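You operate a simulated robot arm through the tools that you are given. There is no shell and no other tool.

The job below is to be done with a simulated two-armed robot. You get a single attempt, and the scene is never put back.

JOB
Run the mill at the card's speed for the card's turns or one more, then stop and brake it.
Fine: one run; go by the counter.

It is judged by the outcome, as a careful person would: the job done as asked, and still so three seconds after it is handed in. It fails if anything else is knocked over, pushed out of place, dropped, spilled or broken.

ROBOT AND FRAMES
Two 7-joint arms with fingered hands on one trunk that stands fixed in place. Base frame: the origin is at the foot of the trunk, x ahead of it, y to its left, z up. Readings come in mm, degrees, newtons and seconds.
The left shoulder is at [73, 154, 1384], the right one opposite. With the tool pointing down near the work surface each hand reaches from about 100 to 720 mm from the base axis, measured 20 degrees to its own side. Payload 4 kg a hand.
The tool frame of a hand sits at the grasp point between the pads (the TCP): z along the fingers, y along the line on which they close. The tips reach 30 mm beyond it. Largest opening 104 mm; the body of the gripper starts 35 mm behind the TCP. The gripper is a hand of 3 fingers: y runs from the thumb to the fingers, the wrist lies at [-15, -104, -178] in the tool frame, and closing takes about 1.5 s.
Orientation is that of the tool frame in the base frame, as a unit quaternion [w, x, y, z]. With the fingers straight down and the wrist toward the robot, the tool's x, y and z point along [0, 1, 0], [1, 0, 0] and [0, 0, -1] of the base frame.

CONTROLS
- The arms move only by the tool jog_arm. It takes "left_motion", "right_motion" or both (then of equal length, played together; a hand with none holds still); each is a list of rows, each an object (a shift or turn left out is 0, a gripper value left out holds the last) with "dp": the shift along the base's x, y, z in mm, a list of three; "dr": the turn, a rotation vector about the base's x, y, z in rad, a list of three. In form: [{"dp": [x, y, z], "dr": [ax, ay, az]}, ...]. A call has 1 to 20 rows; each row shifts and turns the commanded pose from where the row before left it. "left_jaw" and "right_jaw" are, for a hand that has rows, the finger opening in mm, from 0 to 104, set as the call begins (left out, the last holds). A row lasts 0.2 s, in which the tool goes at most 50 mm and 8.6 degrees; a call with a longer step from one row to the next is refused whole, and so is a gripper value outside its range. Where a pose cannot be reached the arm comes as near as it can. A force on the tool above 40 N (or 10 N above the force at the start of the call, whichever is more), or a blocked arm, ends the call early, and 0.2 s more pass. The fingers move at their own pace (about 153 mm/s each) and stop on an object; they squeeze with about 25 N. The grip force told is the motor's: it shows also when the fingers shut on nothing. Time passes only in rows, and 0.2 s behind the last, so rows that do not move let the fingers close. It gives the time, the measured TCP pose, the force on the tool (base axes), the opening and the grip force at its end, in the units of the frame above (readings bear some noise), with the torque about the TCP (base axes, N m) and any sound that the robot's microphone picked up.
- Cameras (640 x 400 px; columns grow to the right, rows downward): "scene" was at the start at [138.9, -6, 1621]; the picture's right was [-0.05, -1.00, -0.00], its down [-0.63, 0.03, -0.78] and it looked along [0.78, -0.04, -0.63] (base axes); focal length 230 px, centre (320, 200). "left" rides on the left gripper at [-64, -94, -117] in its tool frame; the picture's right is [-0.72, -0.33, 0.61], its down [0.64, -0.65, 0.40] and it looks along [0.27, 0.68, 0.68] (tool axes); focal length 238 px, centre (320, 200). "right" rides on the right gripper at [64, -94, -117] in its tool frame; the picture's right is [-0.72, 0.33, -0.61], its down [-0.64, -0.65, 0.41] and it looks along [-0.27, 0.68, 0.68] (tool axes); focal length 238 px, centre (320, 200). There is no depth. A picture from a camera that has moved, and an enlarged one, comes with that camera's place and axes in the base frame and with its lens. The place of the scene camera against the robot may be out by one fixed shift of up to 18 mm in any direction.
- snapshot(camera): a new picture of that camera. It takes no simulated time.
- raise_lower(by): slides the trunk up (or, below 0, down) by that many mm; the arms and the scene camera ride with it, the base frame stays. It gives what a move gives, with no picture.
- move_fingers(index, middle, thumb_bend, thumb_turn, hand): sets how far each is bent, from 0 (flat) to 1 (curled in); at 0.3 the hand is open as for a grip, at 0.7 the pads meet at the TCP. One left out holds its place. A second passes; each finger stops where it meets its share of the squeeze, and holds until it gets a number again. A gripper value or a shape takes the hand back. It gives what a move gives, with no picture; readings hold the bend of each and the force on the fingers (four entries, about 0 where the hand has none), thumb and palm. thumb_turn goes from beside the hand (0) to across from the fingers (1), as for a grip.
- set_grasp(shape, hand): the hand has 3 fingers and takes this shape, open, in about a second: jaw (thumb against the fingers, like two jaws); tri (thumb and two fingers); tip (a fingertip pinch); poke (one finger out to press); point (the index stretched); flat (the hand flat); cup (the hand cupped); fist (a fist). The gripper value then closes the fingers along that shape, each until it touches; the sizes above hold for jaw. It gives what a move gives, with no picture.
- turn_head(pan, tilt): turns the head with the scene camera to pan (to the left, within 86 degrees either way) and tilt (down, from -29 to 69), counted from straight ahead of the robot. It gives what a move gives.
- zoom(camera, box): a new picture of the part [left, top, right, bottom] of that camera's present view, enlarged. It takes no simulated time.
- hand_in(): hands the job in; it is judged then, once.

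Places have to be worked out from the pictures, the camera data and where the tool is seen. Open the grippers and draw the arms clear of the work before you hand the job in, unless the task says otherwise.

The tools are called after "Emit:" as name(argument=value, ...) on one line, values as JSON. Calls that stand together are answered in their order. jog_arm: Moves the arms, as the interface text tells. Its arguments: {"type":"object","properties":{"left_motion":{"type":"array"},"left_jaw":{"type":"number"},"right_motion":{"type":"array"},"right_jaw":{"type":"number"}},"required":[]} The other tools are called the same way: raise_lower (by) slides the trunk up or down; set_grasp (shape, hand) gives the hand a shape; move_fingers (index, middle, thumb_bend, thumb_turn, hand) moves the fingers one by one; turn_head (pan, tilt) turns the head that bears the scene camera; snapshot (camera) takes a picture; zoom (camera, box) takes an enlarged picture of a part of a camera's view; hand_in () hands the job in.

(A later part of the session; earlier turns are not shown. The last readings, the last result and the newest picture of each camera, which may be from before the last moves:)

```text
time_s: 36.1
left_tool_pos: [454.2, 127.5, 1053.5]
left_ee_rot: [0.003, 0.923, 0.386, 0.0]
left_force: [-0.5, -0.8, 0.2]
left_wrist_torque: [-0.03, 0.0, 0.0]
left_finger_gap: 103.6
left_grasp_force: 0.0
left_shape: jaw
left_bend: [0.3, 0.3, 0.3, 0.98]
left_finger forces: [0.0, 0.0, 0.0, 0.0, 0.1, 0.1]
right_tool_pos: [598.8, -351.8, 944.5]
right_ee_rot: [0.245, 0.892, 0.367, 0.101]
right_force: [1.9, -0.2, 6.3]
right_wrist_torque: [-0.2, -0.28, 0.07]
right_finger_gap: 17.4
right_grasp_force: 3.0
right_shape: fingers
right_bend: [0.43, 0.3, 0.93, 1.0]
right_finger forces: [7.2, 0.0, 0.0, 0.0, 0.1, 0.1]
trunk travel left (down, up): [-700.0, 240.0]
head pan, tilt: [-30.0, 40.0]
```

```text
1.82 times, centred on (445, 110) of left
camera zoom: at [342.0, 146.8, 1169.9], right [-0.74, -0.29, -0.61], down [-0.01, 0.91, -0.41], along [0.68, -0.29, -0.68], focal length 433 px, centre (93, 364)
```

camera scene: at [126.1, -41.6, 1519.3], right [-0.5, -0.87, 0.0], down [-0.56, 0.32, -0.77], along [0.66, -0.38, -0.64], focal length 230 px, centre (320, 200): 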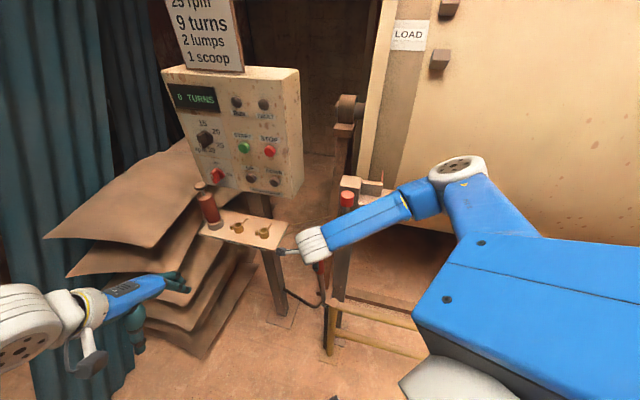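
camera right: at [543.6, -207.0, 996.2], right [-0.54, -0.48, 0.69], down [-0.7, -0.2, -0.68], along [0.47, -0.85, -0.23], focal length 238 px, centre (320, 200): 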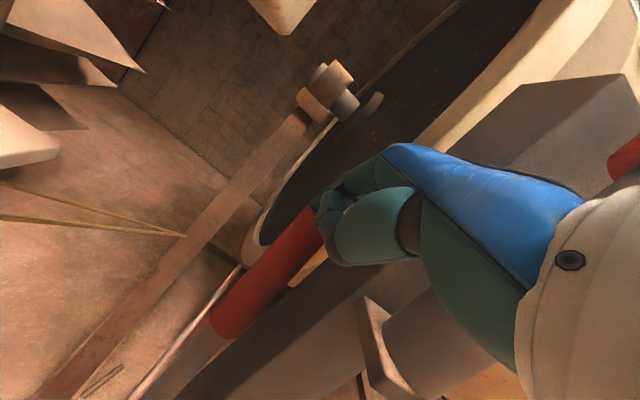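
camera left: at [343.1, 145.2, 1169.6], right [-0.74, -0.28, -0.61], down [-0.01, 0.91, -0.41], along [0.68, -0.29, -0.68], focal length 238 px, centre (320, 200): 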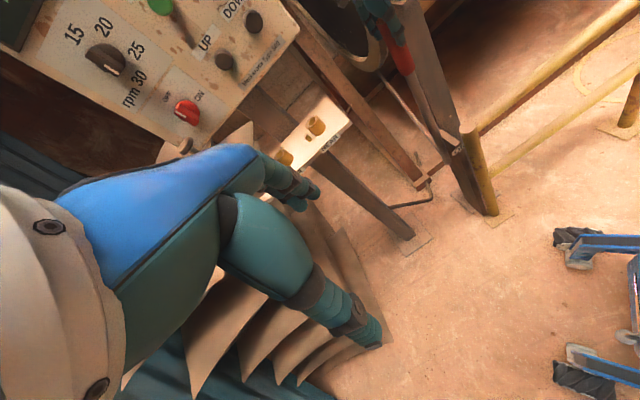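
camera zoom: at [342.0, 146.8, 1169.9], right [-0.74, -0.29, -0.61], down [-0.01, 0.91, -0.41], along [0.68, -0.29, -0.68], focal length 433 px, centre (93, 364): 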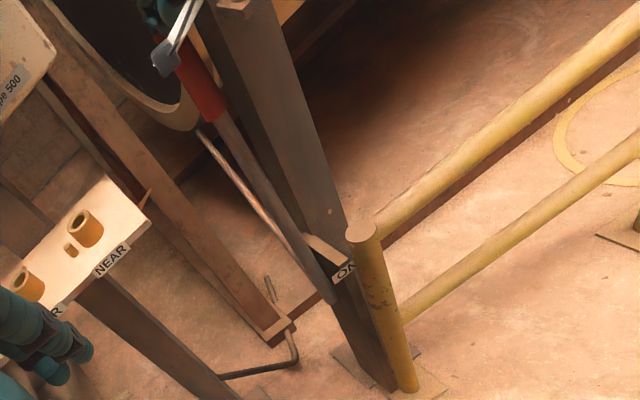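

The lever moved further (about −7° now), and the index is blocked at 7 N, perhaps at the stop. A tiny extra push will tell.

Emit:
jog_arm(right_motion=[{"dp": [3, -3, 0]}, {"dp": [2, -2, 0]}])

Emit:
zoom(camera="right", box=[180, 120, 420, 400])

Emit:
zoom(camera="left", box=[370, 0, 520, 220])

```text
time_s: 36.8
left_tool_pos: [454.5, 126.2, 1053.8]
left_ee_rot: [0.003, 0.923, 0.386, 0.0]
left_force: [-0.1, 0.4, 1.4]
left_wrist_torque: [0.02, -0.02, 0.01]
left_finger_gap: 103.7
left_grasp_force: 0.0
left_shape: jaw
left_bend: [0.3, 0.3, 0.3, 0.98]
left_finger forces: [0.0, 0.0, 0.1, 0.1, 0.1, 0.0]
right_tool_pos: [601.3, -352.9, 943.2]
right_ee_rot: [0.242, 0.891, 0.369, 0.102]
right_force: [-5.1, 5.3, 18.4]
right_wrist_torque: [-0.51, -0.71, 0.01]
right_finger_gap: 17.1
right_grasp_force: 8.3
right_shape: fingers
right_bend: [0.42, 0.3, 0.93, 1.0]
right_finger forces: [16.5, 0.0, 0.0, 0.1, 0.0, 0.0]
trunk travel left (down, up): [-700.0, 240.0]
head pan, tilt: [-30.0, 40.0]
```

```text
1.43 times, centred on (300, 260) of right
camera zoom: at [546.5, -208.9, 995.9], right [-0.53, -0.49, 0.69], down [-0.71, -0.2, -0.68], along [0.47, -0.85, -0.24], focal length 340 px, centre (349, 114)
```

zoom: 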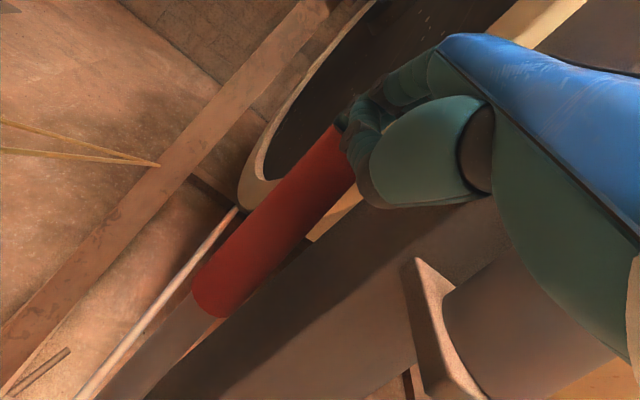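

```text
1.82 times, centred on (445, 110) of left
camera zoom: at [341.0, 147.9, 1170.1], right [-0.74, -0.29, -0.61], down [-0.01, 0.91, -0.41], along [0.68, -0.29, -0.68], focal length 433 px, centre (93, 364)
```

zoom: 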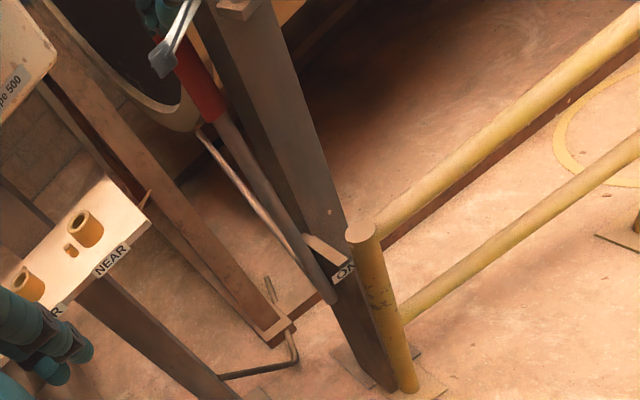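

The index seems to be pressing on the top of the grip (18 N upward). I ease the hand up and back off to look at where the lever stands.

Emit:
jog_arm(right_motion=[{"dp": [-2, 2, 10]}, {"dp": [-4, 4, 20]}, {"dp": [-8, 8, 20]}, {"dp": [-15, 15, 20]}, {"dp": [-20, 20, 15]}])

Emit:
snapshot(camera="right")

Emit:
zoom(camera="left", box=[370, 0, 520, 220])

Emit:
zoom(camera="scene", box=[270, 150, 470, 320])

```text
time_s: 38.0
left_tool_pos: [456.1, 123.4, 1054.1]
left_ee_rot: [0.001, 0.923, 0.386, 0.0]
left_force: [-0.9, 0.2, -0.1]
left_wrist_torque: [0.01, 0.03, 0.04]
left_finger_gap: 103.9
left_grasp_force: 0.1
left_shape: jaw
left_bend: [0.3, 0.3, 0.3, 0.98]
left_finger forces: [0.0, 0.0, 0.1, 0.1, 0.0, 0.1]
right_tool_pos: [552.6, -307.8, 1026.2]
right_ee_rot: [0.241, 0.892, 0.369, 0.099]
right_force: [0.3, 0.4, -0.3]
right_wrist_torque: [-0.03, -0.01, -0.01]
right_finger_gap: 15.8
right_grasp_force: 0.1
right_shape: fingers
right_bend: [0.45, 0.3, 0.93, 1.0]
right_finger forces: [0.1, 0.0, 0.0, 0.0, 0.1, 0.0]
trunk travel left (down, up): [-700.0, 240.0]
head pan, tilt: [-30.0, 40.0]
```

```text
taken
camera right: at [498.8, -163.3, 1079.5], right [-0.53, -0.49, 0.69], down [-0.71, -0.2, -0.68], along [0.47, -0.85, -0.24], focal length 238 px, centre (320, 200)
```

right: 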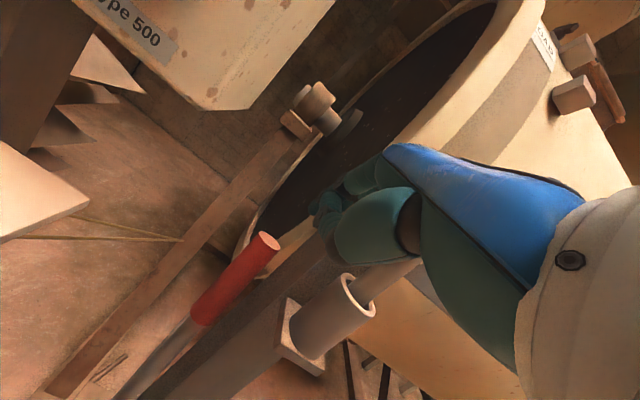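

```text
1.82 times, centred on (445, 110) of left
camera zoom: at [343.7, 144.1, 1169.5], right [-0.74, -0.28, -0.61], down [-0.01, 0.91, -0.41], along [0.68, -0.29, -0.68], focal length 433 px, centre (93, 364)
```

zoom: 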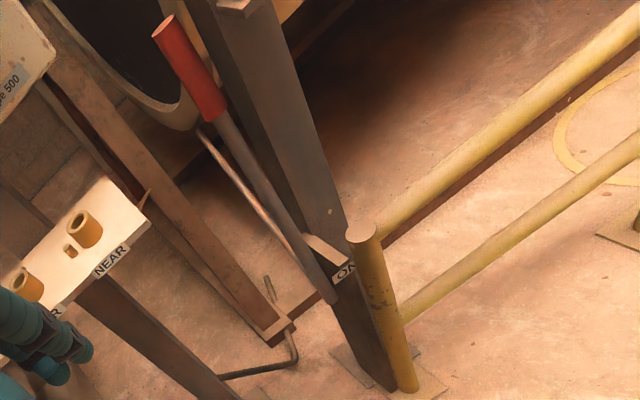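

```text
2.35 times, centred on (370, 235) of scene
camera zoom: at [126.4, -42.5, 1519.2], right [-0.5, -0.87, 0.0], down [-0.56, 0.32, -0.77], along [0.66, -0.38, -0.64], focal length 542 px, centre (202, 118)
```

zoom: 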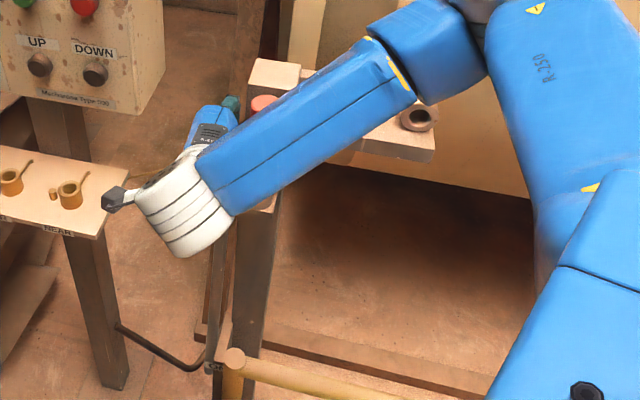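

The lever end is now about [632,-389,932], leaning ~7° away from the robot – total travel about 33°. To be sure it is at the OFF stop I'll close the hand, pitch it more forward, and press gently from the robot's side.

Emit:
jog_arm(right_motion=[{"dp": [-10, 10, 0], "dr": [-0.0926, -0.0926, 0]}, {"dp": [-10, 10, 0], "dr": [-0.0926, -0.0926, 0]}, {"dp": [-10, 10, 0], "dr": [-0.0926, -0.0926, 0]}, {"dp": [-10, 10, 0], "dr": [-0.0926, -0.0926, 0]}, {"dp": [0, 0, -30]}, {"dp": [0, 0, -30]}, {"dp": [0, 0, -30]}, {"dp": [0, 0, -30]}], right_jaw=0)

Emit:
snapshot(camera="right")

Emit:
snapshot(camera="scene")

```text
time_s: 39.8
left_tool_pos: [456.3, 126.0, 1052.0]
left_ee_rot: [0.002, 0.923, 0.386, -0.001]
left_force: [0.6, 0.2, 0.6]
left_wrist_torque: [-0.04, -0.06, 0.03]
left_finger_gap: 103.7
left_grasp_force: 0.1
left_shape: jaw
left_bend: [0.3, 0.3, 0.3, 0.98]
left_finger forces: [0.0, 0.0, 0.0, 0.0, 0.0, 0.0]
right_tool_pos: [542.4, -249.9, 907.0]
right_ee_rot: [0.463, 0.799, 0.333, 0.192]
right_force: [-0.2, -0.8, 0.4]
right_wrist_torque: [0.02, 0.0, 0.01]
right_finger_gap: 0.0
right_grasp_force: 24.7
right_shape: jaw
right_bend: [0.7, 0.7, 0.43, 1.0]
right_finger forces: [0.1, 0.1, 0.0, 0.1, 0.0, 0.1]
right hand out of reach, approached as far as the arm can: row 4, 5
trunk travel left (down, up): [-700.0, 240.0]
head pan, tilt: [-30.0, 40.0]
```

```text
taken
camera right: at [481.5, -100.3, 882.9], right [-0.77, -0.25, 0.59], down [-0.44, -0.47, -0.77], along [0.47, -0.85, 0.26], focal length 238 px, centre (320, 200)
```

right: 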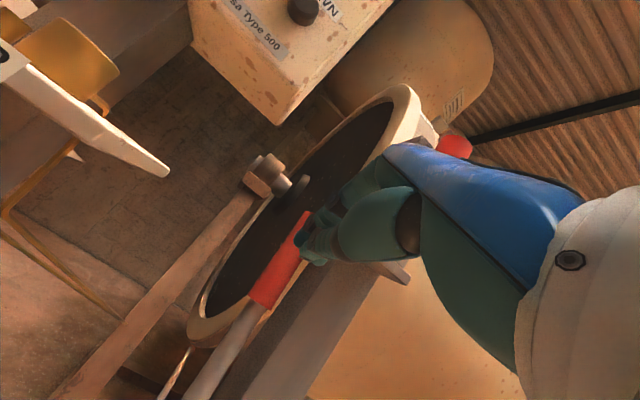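

```text
taken
camera scene: at [127.5, -39.1, 1519.2], right [-0.5, -0.87, 0.0], down [-0.56, 0.32, -0.77], along [0.66, -0.38, -0.64], focal length 230 px, centre (320, 200)
```

scene: 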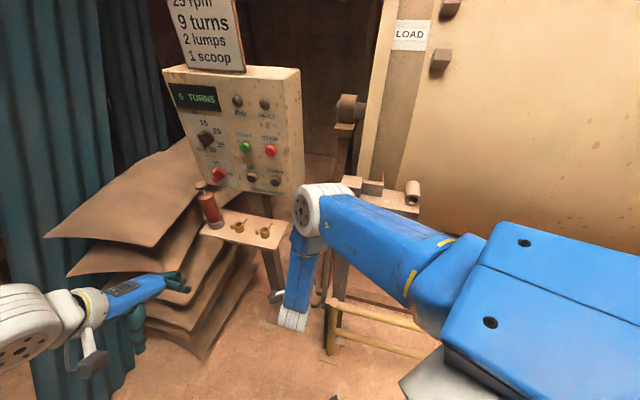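

The arm reconfigured a bit. I check from the left hand's camera and zoom the scene for clearance to the pin.

Emit:
snapshot(camera="left")

Emit:
zoom(camera="scene", box=[260, 150, 460, 340])

```text
taken
camera left: at [344.3, 146.9, 1169.0], right [-0.74, -0.29, -0.61], down [-0.01, 0.91, -0.41], along [0.67, -0.29, -0.68], focal length 238 px, centre (320, 200)
```

left: 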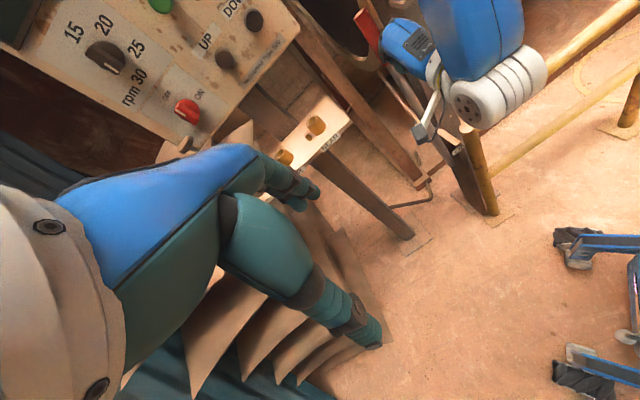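

```text
2.11 times, centred on (360, 245) of scene
camera zoom: at [127.5, -39.1, 1519.2], right [-0.5, -0.87, 0.0], down [-0.56, 0.32, -0.77], along [0.66, -0.38, -0.64], focal length 485 px, centre (236, 105)
```

zoom: 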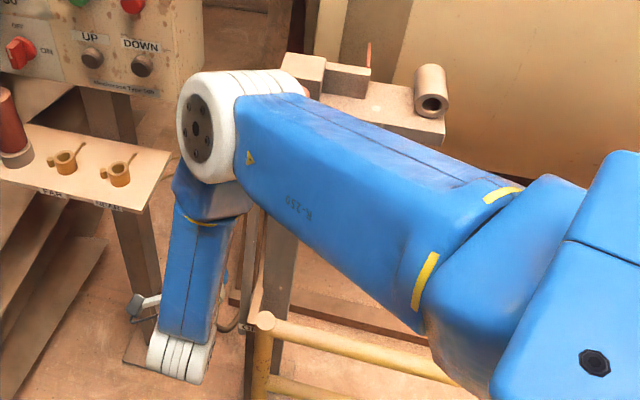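

The elbow swung inward (near [400,-165,1230]), far from the pin, which is good. I shift onto the lever's swing plane and advance the closed fingers toward the lever.

Emit:
jog_arm(right_motion=[{"dp": [-10, -10, 0]}, {"dp": [-11, -11, 0]}, {"dp": [8, -8, 0]}, {"dp": [8, -8, 0]}, {"dp": [8, -8, 0]}, {"dp": [8, -8, 0]}, {"dp": [8, -8, 0]}, {"dp": [8, -8, 0]}])

Emit:
snapshot(camera="right")

```text
time_s: 41.5
left_tool_pos: [456.5, 123.9, 1054.3]
left_ee_rot: [0.0, 0.922, 0.386, -0.001]
left_force: [-0.1, -0.6, 0.1]
left_wrist_torque: [0.01, 0.01, 0.0]
left_finger_gap: 103.5
left_grasp_force: 0.1
left_shape: jaw
left_bend: [0.3, 0.3, 0.3, 0.98]
left_finger forces: [0.0, 0.0, 0.0, 0.0, 0.1, 0.0]
right_tool_pos: [582.8, -322.0, 903.5]
right_ee_rot: [0.463, 0.8, 0.331, 0.191]
right_force: [-0.3, -0.3, -0.2]
right_wrist_torque: [0.0, 0.01, 0.0]
right_finger_gap: 0.0
right_grasp_force: 25.2
right_shape: jaw
right_bend: [0.7, 0.7, 0.43, 1.0]
right_finger forces: [0.0, 0.0, 0.1, 0.0, 0.0, 0.0]
right hand out of reach, approached as far as the arm can: row 1, 2
trunk travel left (down, up): [-700.0, 240.0]
head pan, tilt: [-30.0, 40.0]
```

```text
taken
camera right: at [522.7, -172.3, 879.9], right [-0.77, -0.25, 0.59], down [-0.44, -0.47, -0.77], along [0.47, -0.85, 0.25], focal length 238 px, centre (320, 200)
```

right: 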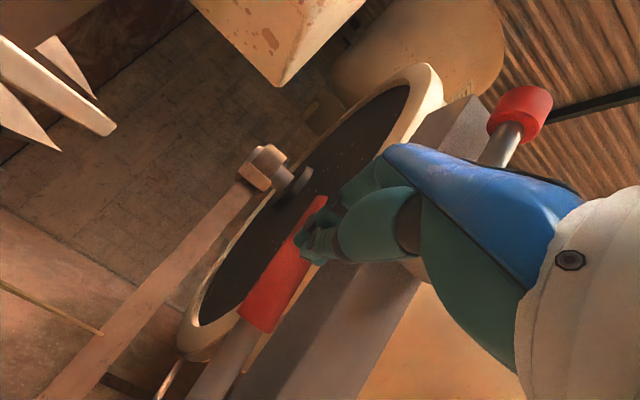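

Fingertips are ~30 mm short of the lever. I advance slowly until contact and a light press.

Emit:
jog_arm(right_motion=[{"dp": [3, -7, 0]}, {"dp": [4, -6, 0]}, {"dp": [4, -6, 0]}, {"dp": [4, -4, 0]}])

Emit:
jog_arm(right_motion=[{"dp": [4, -4, 0]}, {"dp": [4, -4, 0]}])

Emit:
snapshot(camera="right")

```text
time_s: 42.5
left_tool_pos: [453.4, 130.3, 1053.2]
left_ee_rot: [0.004, 0.923, 0.385, -0.001]
left_force: [0.6, 0.1, -0.2]
left_wrist_torque: [0.01, -0.03, 0.0]
left_finger_gap: 103.5
left_grasp_force: 0.1
left_shape: jaw
left_bend: [0.3, 0.3, 0.3, 0.98]
left_finger forces: [0.1, 0.0, 0.0, 0.0, 0.0, 0.1]
right_tool_pos: [593.2, -336.3, 905.7]
right_ee_rot: [0.463, 0.799, 0.333, 0.191]
right_force: [-16.2, 19.3, -0.5]
right_wrist_torque: [0.21, 0.21, 0.01]
right_finger_gap: 0.0
right_grasp_force: 25.1
right_shape: jaw
right_bend: [0.7, 0.7, 0.43, 1.0]
right_finger forces: [0.1, 0.0, 0.0, 0.1, 0.1, 0.1]
trunk travel left (down, up): [-700.0, 240.0]
head pan, tilt: [-30.0, 40.0]
```

```text
time_s: 42.9
left_tool_pos: [453.9, 124.6, 1055.7]
left_ee_rot: [0.002, 0.923, 0.384, 0.003]
left_force: [0.6, -0.1, -0.9]
left_wrist_torque: [0.02, 0.05, 0.01]
left_finger_gap: 103.5
left_grasp_force: 0.0
left_shape: jaw
left_bend: [0.3, 0.3, 0.3, 0.98]
left_finger forces: [0.0, 0.0, 0.0, 0.0, 0.1, 0.0]
right_tool_pos: [594.5, -336.9, 905.1]
right_ee_rot: [0.459, 0.8, 0.335, 0.195]
right_force: [-19.8, 25.6, 13.6]
right_wrist_torque: [0.1, 0.08, 0.03]
right_finger_gap: 0.0
right_grasp_force: 25.3
right_shape: jaw
right_bend: [0.7, 0.7, 0.43, 1.0]
right_finger forces: [0.0, 0.0, 0.1, 0.1, 0.0, 0.0]
trunk travel left (down, up): [-700.0, 240.0]
head pan, tilt: [-30.0, 40.0]
stopped in row 1 (right hand): the force on the tool passed its limit at 41 N (the readings are from after the stop); the commanded pose is now the measured one
```

```text
taken
camera right: at [532.3, -188.3, 882.2], right [-0.77, -0.26, 0.59], down [-0.43, -0.47, -0.77], along [0.48, -0.84, 0.25], focal length 238 px, centre (320, 200)
```

right: 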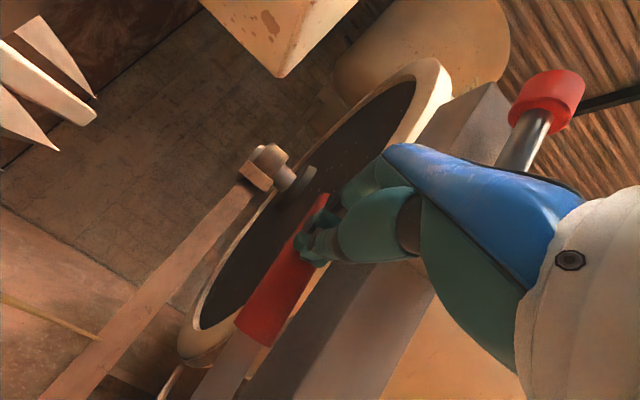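

There is a firm stop (41 N), so the brake lever is now fully OFF. Next I back off, raise the hand, pitch it back to 30° and open it, so it can straddle the lever ready to pull later.

Emit:
jog_arm(right_motion=[{"dp": [-15, 15, 0]}, {"dp": [-10, 10, 20]}, {"dp": [0, 0, 25], "dr": [0.0926, 0.0926, 0]}, {"dp": [0, 0, 25], "dr": [0.0926, 0.0926, 0]}, {"dp": [0, 0, 25], "dr": [0.0926, 0.0926, 0]}, {"dp": [0, 0, 25], "dr": [0.0926, 0.0926, 0]}])

Emit:
snapshot(camera="right")

Emit:
snapshot(camera="scene")

```text
time_s: 44.3
left_tool_pos: [453.4, 117.8, 1055.7]
left_ee_rot: [0.0, 0.923, 0.385, 0.002]
left_force: [-0.2, -0.1, 0.1]
left_wrist_torque: [0.01, -0.03, 0.01]
left_finger_gap: 103.8
left_grasp_force: 0.1
left_shape: jaw
left_bend: [0.3, 0.3, 0.3, 0.98]
left_finger forces: [0.0, 0.1, 0.0, 0.0, 0.0, 0.0]
right_tool_pos: [569.6, -323.7, 1021.3]
right_ee_rot: [0.234, 0.893, 0.371, 0.101]
right_force: [-1.2, -0.6, -0.6]
right_wrist_torque: [0.01, 0.0, 0.03]
right_finger_gap: 0.0
right_grasp_force: 25.1
right_shape: jaw
right_bend: [0.7, 0.7, 0.43, 1.0]
right_finger forces: [0.0, 0.0, 0.1, 0.0, 0.1, 0.0]
trunk travel left (down, up): [-700.0, 240.0]
head pan, tilt: [-30.0, 40.0]
```

```text
taken
camera right: at [514.4, -180.1, 1076.4], right [-0.52, -0.5, 0.69], down [-0.71, -0.19, -0.68], along [0.47, -0.84, -0.26], focal length 238 px, centre (320, 200)
```

right: 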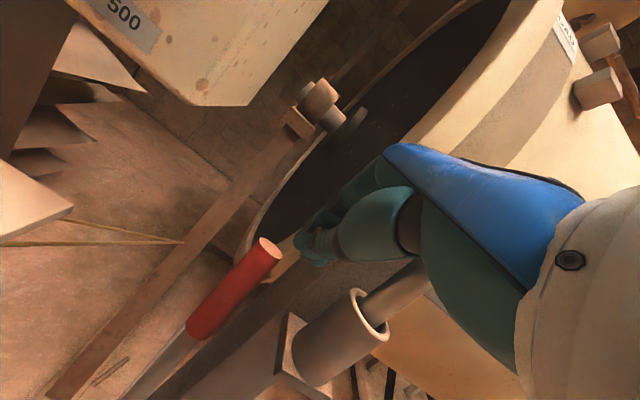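

```text
taken
camera scene: at [124.1, -46.0, 1519.2], right [-0.5, -0.87, 0.0], down [-0.56, 0.32, -0.77], along [0.66, -0.38, -0.64], focal length 230 px, centre (320, 200)
```

scene: 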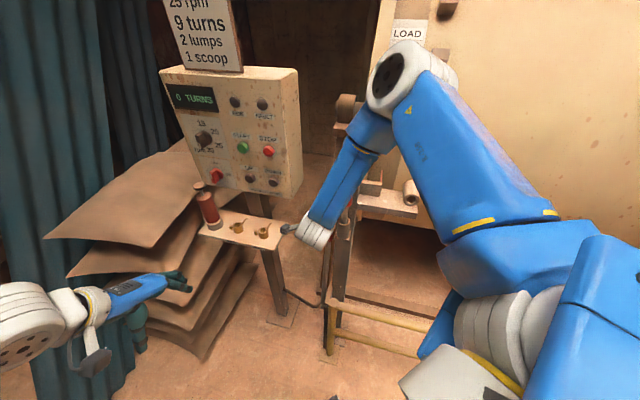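

The hand needs a bit more room from the pin holder, so I open it, yaw 15° clockwise to swing the wrist away from the post, and move above the lever's end.

Emit:
jog_arm(right_motion=[{"dp": [0, 0, 10], "dr": [0, 0, -0.131]}, {"dp": [0, 0, 0], "dr": [0, 0, -0.131]}, {"dp": [11, -10, 0]}, {"dp": [11, -10, 0]}, {"dp": [11, -10, 0]}, {"dp": [11, -10, 0]}, {"dp": [10, -10, 0]}, {"dp": [10, -10, 0]}], right_jaw=104)

Emit:
snapshot(camera="right")

Emit:
snapshot(camera="scene")

Emit:
zoom(camera="left", box=[340, 0, 540, 130])

```text
time_s: 46.1
left_tool_pos: [456.5, 119.8, 1053.5]
left_ee_rot: [-0.001, 0.923, 0.385, 0.001]
left_force: [0.5, -0.1, -0.5]
left_wrist_torque: [0.01, 0.01, 0.02]
left_finger_gap: 103.6
left_grasp_force: 0.0
left_shape: jaw
left_bend: [0.3, 0.3, 0.3, 0.98]
left_finger forces: [0.0, 0.0, 0.0, 0.1, 0.1, 0.1]
right_tool_pos: [636.7, -380.8, 1031.2]
right_ee_rot: [0.245, 0.934, 0.251, 0.067]
right_force: [-1.0, 0.1, 0.3]
right_wrist_torque: [-0.04, -0.04, 0.02]
right_finger_gap: 103.9
right_grasp_force: 0.1
right_shape: jaw
right_bend: [0.3, 0.3, 0.3, 0.98]
right_finger forces: [0.0, 0.1, 0.1, 0.1, 0.1, 0.0]
trunk travel left (down, up): [-700.0, 240.0]
head pan, tilt: [-30.0, 40.0]
```

```text
taken
camera right: at [620.7, -228.0, 1085.7], right [-0.63, -0.35, 0.69], down [-0.74, 0.0, -0.68], along [0.24, -0.94, -0.25], focal length 238 px, centre (320, 200)
```

right: 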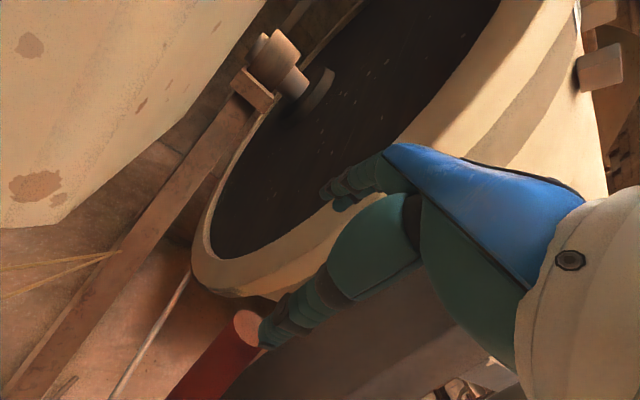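

```text
taken
camera scene: at [127.4, -43.5, 1519.1], right [-0.5, -0.87, 0.0], down [-0.56, 0.32, -0.76], along [0.66, -0.38, -0.64], focal length 230 px, centre (320, 200)
```

scene: 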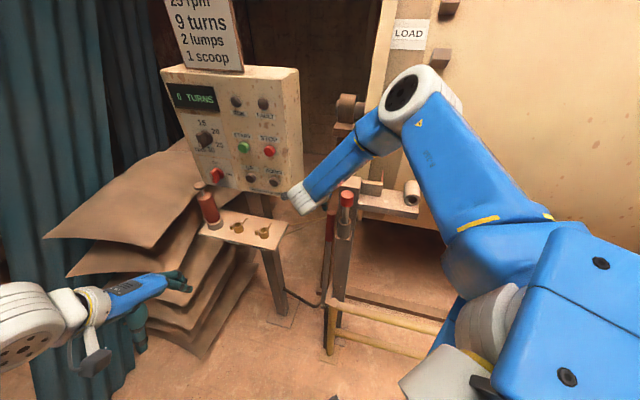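

```text
3.08 times, centred on (440, 65) of left
camera zoom: at [343.7, 140.0, 1170.1], right [-0.74, -0.28, -0.61], down [-0.01, 0.92, -0.4], along [0.68, -0.29, -0.68], focal length 733 px, centre (-49, 615)
```

zoom: 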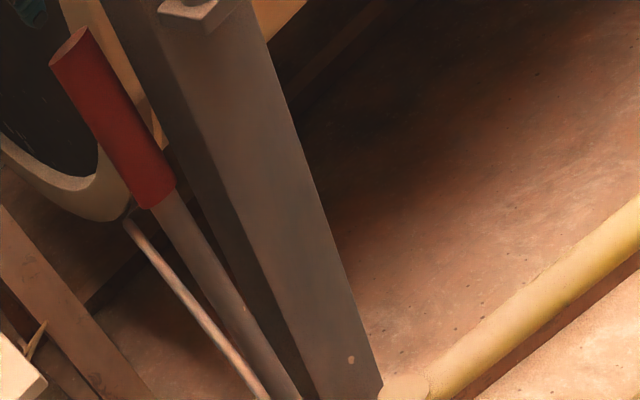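

The lever end is at about [629,-381,935] just below the open hand; I shift slightly toward the robot to centre the gap and lower the hand so the grip sits between thumb and fingers.

Emit:
jog_arm(right_motion=[{"dp": [-9, 8, 0]}, {"dp": [-8, 7, 0]}, {"dp": [0, 0, -30]}, {"dp": [0, 0, -30]}, {"dp": [0, 0, -30]}])

Emit:
snapshot(camera="right")

Emit:
zoom(camera="scene", box=[270, 150, 430, 290])

```text
time_s: 47.3
left_tool_pos: [455.3, 120.2, 1053.1]
left_ee_rot: [0.0, 0.923, 0.384, 0.001]
left_force: [0.6, 0.3, 0.5]
left_wrist_torque: [-0.01, 0.02, 0.01]
left_finger_gap: 103.8
left_grasp_force: 0.1
left_shape: jaw
left_bend: [0.3, 0.3, 0.3, 0.98]
left_finger forces: [0.1, 0.0, 0.1, 0.0, 0.1, 0.0]
right_tool_pos: [619.6, -366.3, 939.8]
right_ee_rot: [0.246, 0.934, 0.25, 0.068]
right_force: [0.1, -0.7, -0.7]
right_wrist_torque: [0.01, 0.03, 0.02]
right_finger_gap: 103.6
right_grasp_force: 0.2
right_shape: jaw
right_bend: [0.3, 0.3, 0.3, 0.98]
right_finger forces: [0.0, 0.1, 0.0, 0.0, 0.0, 0.0]
trunk travel left (down, up): [-700.0, 240.0]
head pan, tilt: [-30.0, 40.0]
```

```text
taken
camera right: at [604.7, -212.8, 995.1], right [-0.63, -0.35, 0.69], down [-0.74, 0.0, -0.68], along [0.24, -0.94, -0.25], focal length 238 px, centre (320, 200)
```

right: 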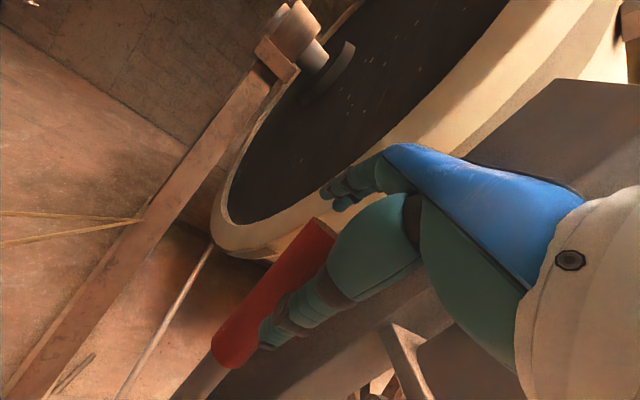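

```text
2.86 times, centred on (350, 220) of scene
camera zoom: at [127.7, -43.4, 1519.1], right [-0.5, -0.87, 0.0], down [-0.56, 0.32, -0.76], along [0.66, -0.38, -0.64], focal length 659 px, centre (234, 143)
```

zoom: 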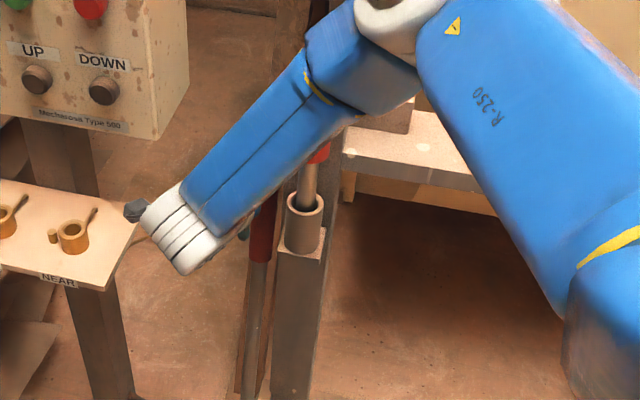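

The grip is between thumb and fingers. I lower another 33 mm so the fingers hook well below its end.

Emit:
jog_arm(right_motion=[{"dp": [0, 0, -15]}, {"dp": [0, 0, -10]}, {"dp": [0, 0, -8]}])

Emit:
snapshot(camera="right")

```text
time_s: 48.1
left_tool_pos: [456.3, 120.7, 1054.1]
left_ee_rot: [0.0, 0.923, 0.385, 0.001]
left_force: [0.3, 0.3, -0.4]
left_wrist_torque: [-0.03, -0.01, 0.03]
left_finger_gap: 103.9
left_grasp_force: 0.2
left_shape: jaw
left_bend: [0.3, 0.3, 0.3, 0.98]
left_finger forces: [0.0, 0.0, 0.1, 0.0, 0.1, 0.0]
right_tool_pos: [619.6, -364.0, 908.0]
right_ee_rot: [0.246, 0.934, 0.251, 0.068]
right_force: [0.9, 0.1, 0.2]
right_wrist_torque: [-0.03, 0.01, -0.01]
right_finger_gap: 103.4
right_grasp_force: 0.1
right_shape: jaw
right_bend: [0.3, 0.3, 0.3, 0.98]
right_finger forces: [1.0, 0.0, 0.0, 0.0, 0.0, 0.1]
trunk travel left (down, up): [-700.0, 240.0]
head pan, tilt: [-30.0, 40.0]
```

```text
taken
camera right: at [603.6, -211.8, 963.3], right [-0.63, -0.35, 0.69], down [-0.74, 0.0, -0.68], along [0.24, -0.94, -0.25], focal length 238 px, centre (320, 200)
```

right: 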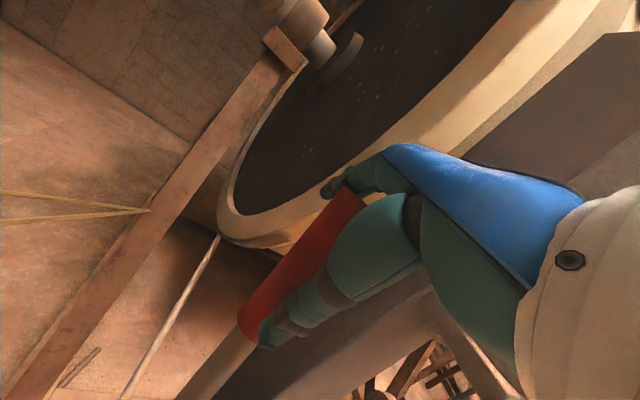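

The right hand is ready, straddling the lever without pressing on it. Now the panel: I look at it closely from the left hand's camera and the scene camera to fix the selector and switch positions.

Emit:
zoom(camera="left", box=[0, 0, 300, 190])

Emit:
zoom(camera="scene", box=[155, 60, 315, 210])

```text
2.11 times, centred on (150, 95) of left
camera zoom: at [343.1, 140.7, 1170.2], right [-0.74, -0.28, -0.61], down [-0.01, 0.91, -0.4], along [0.68, -0.29, -0.68], focal length 502 px, centre (678, 421)
```

zoom: 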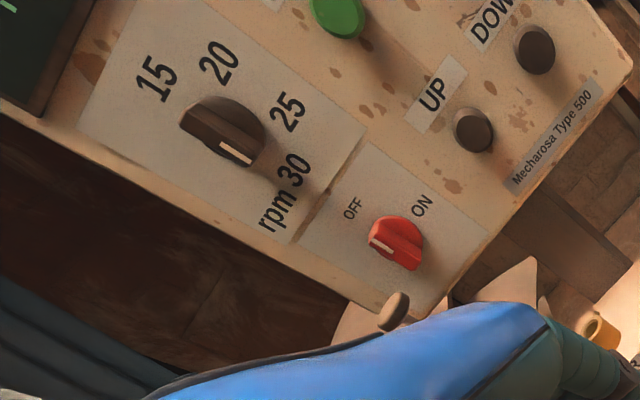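

```text
2.67 times, centred on (235, 135) of scene
camera zoom: at [126.7, -42.6, 1519.2], right [-0.5, -0.87, 0.0], down [-0.56, 0.32, -0.76], along [0.66, -0.38, -0.64], focal length 615 px, centre (547, 373)
```

zoom: 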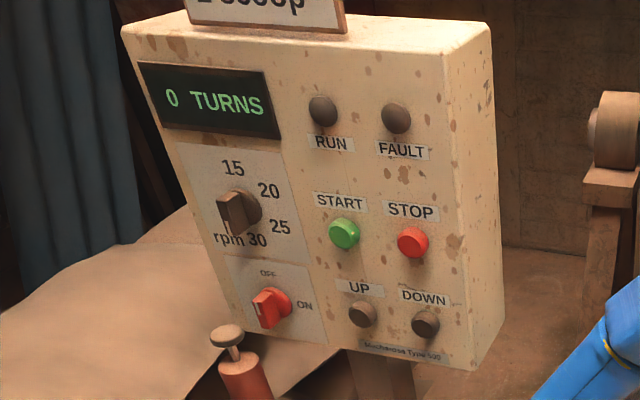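

The views agree: selector axis ≈ 117 mm left of START at z≈1213, switch ≈ 120 mm left at z≈1086. I set the left hand to the poke shape and look at where its fingertip is.

Emit:
set_grasp(hand="left", shape="poke")

Emit:
snapshot(camera="left")

Emit:
turn_head(pan=5, tilt=45)

Emit:
snapshot(camera="scene")

```text
time_s: 49.0
left_tool_pos: [455.3, 119.8, 1055.1]
left_ee_rot: [0.0, 0.923, 0.386, 0.001]
left_force: [0.0, -0.2, 0.5]
left_wrist_torque: [0.0, -0.01, -0.04]
left_finger_gap: 0.2
left_grasp_force: 0.0
left_shape: poke
left_bend: [0.7, 0.7, 1.0, 1.0]
left_finger forces: [0.1, 0.0, 0.1, 0.1, 0.1, 0.0]
right_tool_pos: [619.9, -363.6, 908.5]
right_ee_rot: [0.247, 0.933, 0.251, 0.069]
right_force: [0.2, -0.2, 1.4]
right_wrist_torque: [0.0, -0.02, 0.02]
right_finger_gap: 104.0
right_grasp_force: 0.1
right_shape: jaw
right_bend: [0.3, 0.3, 0.3, 0.98]
right_finger forces: [1.3, 0.1, 0.0, 0.0, 0.1, 0.0]
trunk travel left (down, up): [-700.0, 240.0]
head pan, tilt: [-30.0, 40.0]
```

```text
taken
camera left: at [343.5, 140.7, 1170.1], right [-0.74, -0.28, -0.61], down [-0.01, 0.91, -0.4], along [0.68, -0.29, -0.68], focal length 238 px, centre (320, 200)
```

left: 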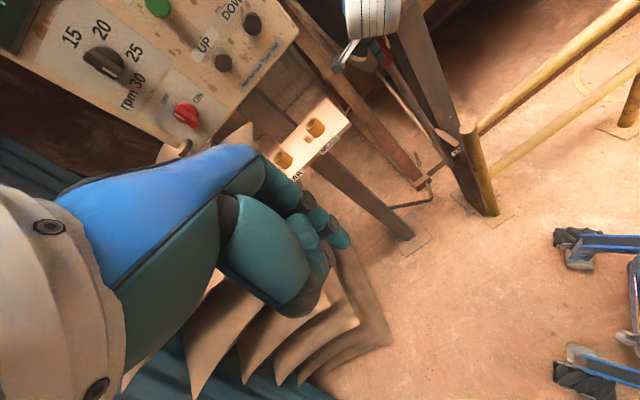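

```text
time_s: 50.0
left_tool_pos: [455.2, 119.4, 1054.1]
left_ee_rot: [0.0, 0.923, 0.384, 0.001]
left_force: [0.9, -0.3, -0.3]
left_wrist_torque: [-0.02, -0.02, 0.04]
left_finger_gap: 0.0
left_grasp_force: 0.0
left_shape: poke
left_bend: [0.7, 0.7, 1.0, 1.0]
left_finger forces: [0.0, 0.0, 0.0, 0.0, 0.0, 0.1]
right_tool_pos: [618.6, -365.3, 906.2]
right_ee_rot: [0.247, 0.934, 0.251, 0.068]
right_force: [0.0, 0.0, 0.9]
right_wrist_torque: [0.01, 0.0, 0.0]
right_finger_gap: 103.9
right_grasp_force: 0.0
right_shape: jaw
right_bend: [0.3, 0.3, 0.3, 0.98]
right_finger forces: [1.1, 0.1, 0.1, 0.0, 0.1, 0.0]
trunk travel left (down, up): [-700.0, 240.0]
head pan, tilt: [5.0, 45.0]
```

```text
taken
camera scene: at [134.3, 6.9, 1511.9], right [0.09, -1.0, 0.0], down [-0.71, -0.06, -0.71], along [0.7, 0.06, -0.71], focal length 230 px, centre (320, 200)
```

scene: 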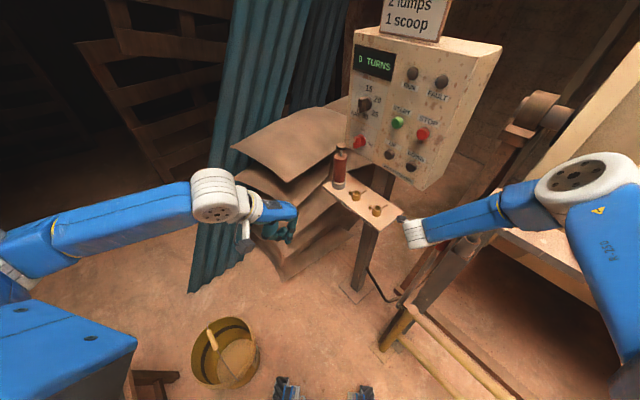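

The poke shape has two fingers forward; for the knobs I want just the index out. I curl the middle finger and thumb, then pitch the left hand forward and bring it in front of the selector, keeping above the grease gun (its plunger top is near [808,-10,1075]).

Emit:
move_fingers(hand="left", index=0.7, middle=1.0, thumb_bend=1.0)

Emit:
jog_arm(left_motion=[{"dp": [30, -8, 20], "dr": [-0.0823, -0.0823, 0]}, {"dp": [30, -8, 20], "dr": [-0.0823, -0.0823, 0]}, {"dp": [30, -8, 20], "dr": [-0.0823, -0.0823, 0]}, {"dp": [30, -8, 20], "dr": [-0.0823, -0.0823, 0]}, {"dp": [30, -8, 20], "dr": [-0.0823, -0.0823, 0]}, {"dp": [30, -8, 15], "dr": [-0.0823, -0.0823, 0]}, {"dp": [30, -8, 15], "dr": [-0.0823, -0.0823, 0]}, {"dp": [30, -8, 12], "dr": [-0.0823, -0.0823, 0]}, {"dp": [30, -8, 12], "dr": [-0.0823, -0.0823, 0]}])

Emit:
snapshot(camera="left")

Emit:
snapshot(camera="scene")

```text
time_s: 51.0
left_tool_pos: [456.2, 120.4, 1054.1]
left_ee_rot: [0.0, 0.923, 0.385, 0.001]
left_force: [-0.6, 1.0, -0.4]
left_wrist_torque: [0.02, -0.01, -0.01]
left_finger_gap: 22.3
left_grasp_force: 0.0
left_shape: fingers
left_bend: [0.35, 1.0, 1.0, 1.0]
left_finger forces: [0.0, 0.0, 0.1, 0.0, 0.0, 0.0]
right_tool_pos: [620.2, -364.1, 908.5]
right_ee_rot: [0.246, 0.934, 0.251, 0.069]
right_force: [0.7, -0.5, 0.8]
right_wrist_torque: [0.0, 0.05, 0.03]
right_finger_gap: 103.7
right_grasp_force: 0.0
right_shape: jaw
right_bend: [0.3, 0.3, 0.3, 0.98]
right_finger forces: [1.4, 0.0, 0.0, 0.1, 0.0, 0.1]
trunk travel left (down, up): [-700.0, 240.0]
head pan, tilt: [5.0, 45.0]
```

```text
time_s: 53.0
left_tool_pos: [728.1, 47.6, 1206.3]
left_ee_rot: [0.462, 0.799, 0.334, 0.191]
left_force: [-0.3, 0.1, 0.3]
left_wrist_torque: [0.0, -0.01, 0.0]
left_finger_gap: 21.9
left_grasp_force: 0.0
left_shape: fingers
left_bend: [0.35, 1.0, 0.99, 1.0]
left_finger forces: [0.0, 0.0, 0.0, 0.1, 0.0, 0.0]
right_tool_pos: [620.9, -364.8, 907.7]
right_ee_rot: [0.247, 0.934, 0.251, 0.067]
right_force: [0.2, -0.8, 2.1]
right_wrist_torque: [-0.06, -0.03, 0.0]
right_finger_gap: 103.7
right_grasp_force: 0.0
right_shape: jaw
right_bend: [0.3, 0.3, 0.3, 0.98]
right_finger forces: [1.9, 0.0, 0.0, 0.0, 0.1, 0.1]
trunk travel left (down, up): [-700.0, 240.0]
head pan, tilt: [5.0, 45.0]
```

```text
taken
camera left: at [577.9, 106.4, 1183.4], right [-0.24, -0.77, -0.59], down [0.47, 0.44, -0.77], along [0.85, -0.46, 0.25], focal length 238 px, centre (320, 200)
```

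left: 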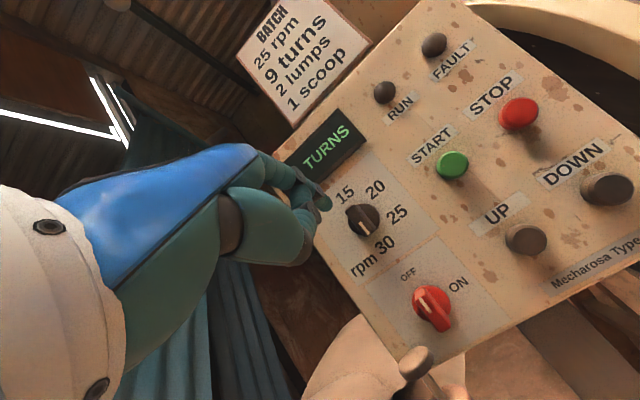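

```text
taken
camera scene: at [136.4, 5.6, 1511.6], right [0.09, -1.0, 0.0], down [-0.71, -0.06, -0.7], along [0.7, 0.06, -0.71], focal length 230 px, centre (320, 200)
```

scene: 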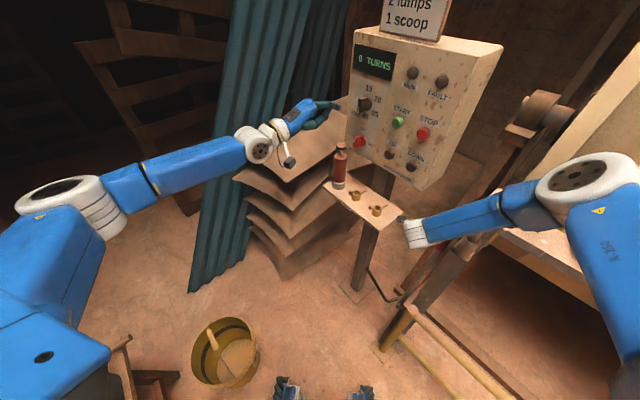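

The index reads 0.35 rather than the 0.7 asked. I ask again for 0.7 and look at the fingertip.

Emit:
move_fingers(hand="left", index=0.7)

Emit:
zoom(camera="left", box=[200, 120, 420, 300])

```text
time_s: 54.0
left_tool_pos: [726.2, 47.9, 1208.6]
left_ee_rot: [0.463, 0.799, 0.334, 0.191]
left_force: [0.0, 0.1, -0.3]
left_wrist_torque: [-0.02, 0.03, -0.02]
left_finger_gap: 21.0
left_grasp_force: 0.1
left_shape: fingers
left_bend: [0.37, 1.0, 0.98, 1.0]
left_finger forces: [0.0, 0.1, 0.0, 0.0, 0.1, 0.0]
right_tool_pos: [619.5, -364.3, 906.4]
right_ee_rot: [0.247, 0.933, 0.251, 0.069]
right_force: [0.7, -0.6, 0.9]
right_wrist_torque: [-0.01, -0.02, 0.0]
right_finger_gap: 103.8
right_grasp_force: 0.0
right_shape: jaw
right_bend: [0.3, 0.3, 0.3, 0.98]
right_finger forces: [1.3, 0.0, 0.0, 0.1, 0.1, 0.0]
trunk travel left (down, up): [-700.0, 240.0]
head pan, tilt: [5.0, 45.0]
```

```text
2.22 times, centred on (310, 210) of left
camera zoom: at [576.5, 106.8, 1183.8], right [-0.25, -0.77, -0.59], down [0.47, 0.44, -0.77], along [0.85, -0.46, 0.25], focal length 530 px, centre (342, 178)
```

zoom: 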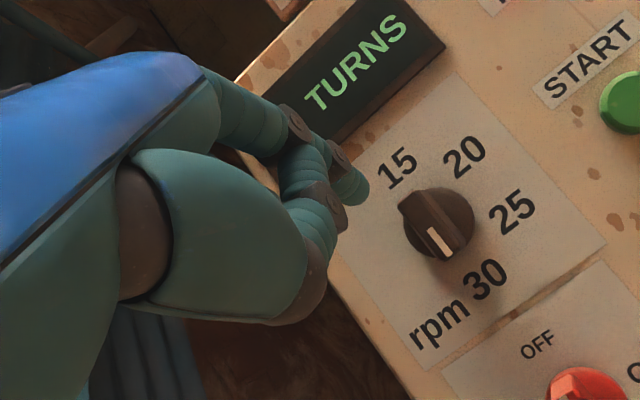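

The thumb blocks the index. I go back to the plain poke shape (two fingers meeting at the tool axis), which is predictable, and check how it looks.

Emit:
set_grasp(hand="left", shape="poke")

Emit:
zoom(camera="left", box=[200, 120, 420, 300])

```text
time_s: 54.9
left_tool_pos: [727.8, 47.9, 1207.0]
left_ee_rot: [0.463, 0.799, 0.334, 0.191]
left_force: [-0.1, 0.4, 0.2]
left_wrist_torque: [0.0, 0.04, 0.01]
left_finger_gap: 0.3
left_grasp_force: 0.0
left_shape: poke
left_bend: [0.7, 0.7, 1.0, 1.0]
left_finger forces: [0.0, 0.1, 0.0, 0.0, 0.0, 0.1]
right_tool_pos: [620.0, -365.8, 909.0]
right_ee_rot: [0.246, 0.933, 0.252, 0.069]
right_force: [0.7, -0.8, 0.9]
right_wrist_torque: [-0.03, 0.0, -0.03]
right_finger_gap: 103.5
right_grasp_force: 0.2
right_shape: jaw
right_bend: [0.3, 0.3, 0.3, 0.98]
right_finger forces: [1.1, 0.0, 0.0, 0.1, 0.0, 0.0]
trunk travel left (down, up): [-700.0, 240.0]
head pan, tilt: [5.0, 45.0]
```

```text
2.22 times, centred on (310, 210) of left
camera zoom: at [576.4, 106.8, 1183.9], right [-0.25, -0.77, -0.59], down [0.47, 0.44, -0.77], along [0.85, -0.46, 0.25], focal length 530 px, centre (342, 178)
```

zoom: 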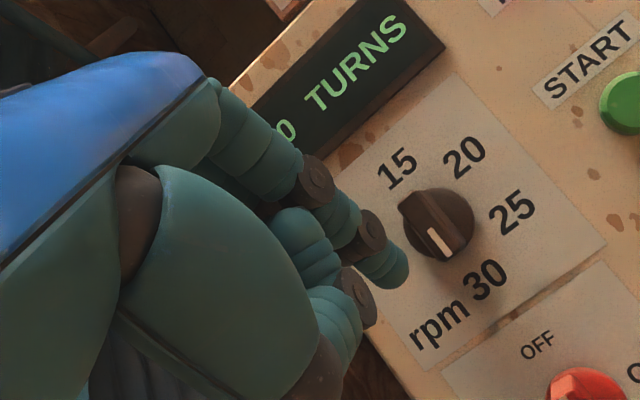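

The index tip is at the tool axis as expected. I zoom in tighter on the selector and the switch to refine their axes before touching.

Emit:
zoom(camera="left", box=[320, 170, 420, 270])

Emit:
zoom(camera="left", box=[380, 260, 480, 360])

Emit:
zoom(camera="scene", box=[335, 80, 455, 180])

```text
4.00 times, centred on (370, 220) of left
camera zoom: at [576.4, 106.8, 1183.9], right [-0.25, -0.77, -0.59], down [0.47, 0.44, -0.77], along [0.85, -0.46, 0.25], focal length 953 px, centre (120, 120)
```

zoom: 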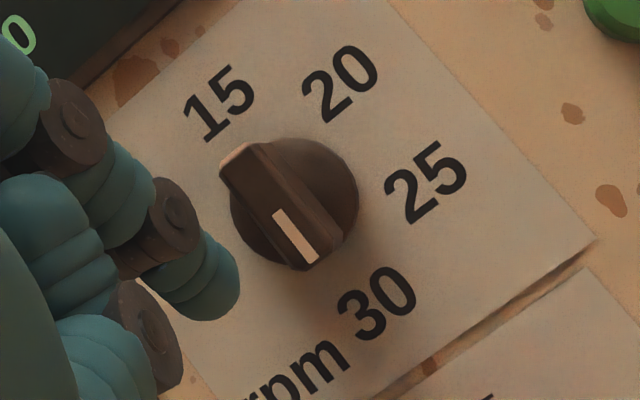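

```text
4.00 times, centred on (430, 310) of left
camera zoom: at [576.4, 106.8, 1183.9], right [-0.25, -0.77, -0.59], down [0.47, 0.44, -0.77], along [0.85, -0.46, 0.25], focal length 953 px, centre (-120, -240)
```

zoom: 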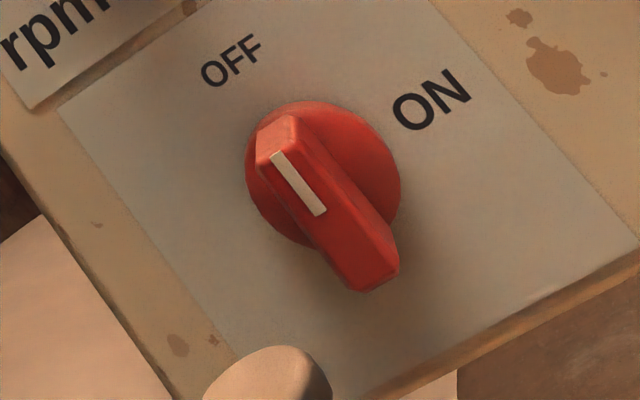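

```text
4.00 times, centred on (395, 130) of scene
camera zoom: at [135.2, 6.5, 1511.8], right [0.09, -1.0, 0.0], down [-0.71, -0.06, -0.7], along [0.7, 0.06, -0.71], focal length 922 px, centre (20, 480)
```

zoom: 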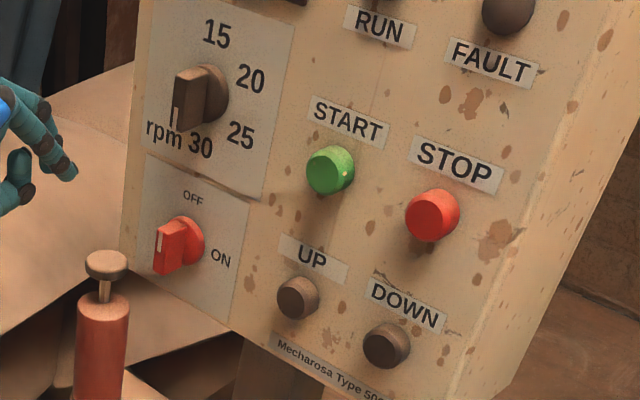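

Refined: selector axis at about s=−116 (left of START), z≈1207; bar half-length ≈22 mm. I shift the fingertip left of the bar and advance to about 25 mm in front of the plate.

Emit:
jog_arm(left_motion=[{"dp": [10, 10, -1]}, {"dp": [9, 9, -1]}, {"dp": [12, -12.2, 0]}, {"dp": [12, -12.2, 0]}, {"dp": [12, -12.2, 0]}, {"dp": [12, -12.2, 0]}, {"dp": [12, -12.2, 0]}, {"dp": [12, -12.2, 0]}])

Emit:
snapshot(camera="left")

Emit:
zoom(camera="scene", box=[320, 60, 440, 160])

```text
time_s: 56.7
left_tool_pos: [820.4, -6.8, 1206.1]
left_ee_rot: [0.462, 0.799, 0.334, 0.191]
left_force: [-0.3, 0.7, -0.7]
left_wrist_torque: [-0.03, -0.01, 0.02]
left_finger_gap: 0.1
left_grasp_force: 0.1
left_shape: poke
left_bend: [0.7, 0.7, 1.0, 1.0]
left_finger forces: [0.0, 0.0, 0.0, 0.1, 0.0, 0.0]
right_tool_pos: [620.0, -365.4, 907.5]
right_ee_rot: [0.245, 0.934, 0.251, 0.069]
right_force: [0.4, -0.2, 1.5]
right_wrist_torque: [-0.06, 0.0, 0.01]
right_finger_gap: 103.9
right_grasp_force: 0.1
right_shape: jaw
right_bend: [0.3, 0.3, 0.3, 0.98]
right_finger forces: [1.5, 0.1, 0.0, 0.1, 0.0, 0.0]
trunk travel left (down, up): [-700.0, 240.0]
head pan, tilt: [5.0, 45.0]
```

```text
taken
camera left: at [668.6, 51.6, 1182.3], right [-0.25, -0.77, -0.59], down [0.47, 0.44, -0.77], along [0.85, -0.46, 0.25], focal length 238 px, centre (320, 200)
```

left: 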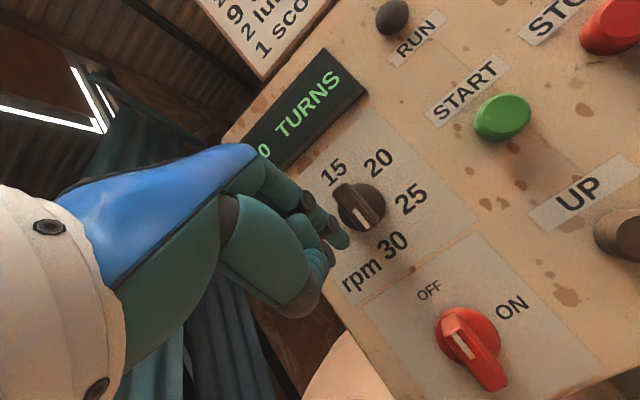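

```text
4.00 times, centred on (380, 110) of scene
camera zoom: at [135.9, 4.8, 1511.7], right [0.09, -1.0, 0.0], down [-0.71, -0.06, -0.7], along [0.7, 0.06, -0.71], focal length 922 px, centre (80, 560)
```

zoom: 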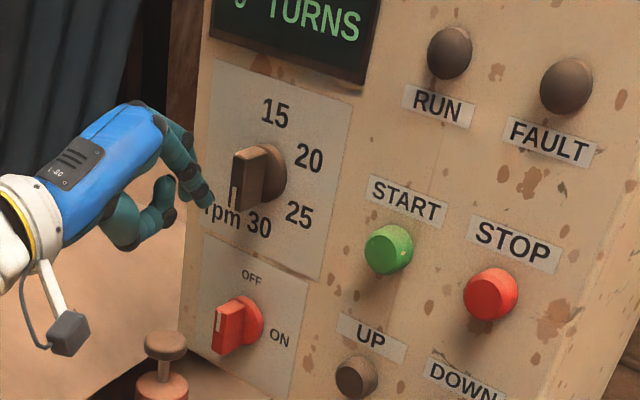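

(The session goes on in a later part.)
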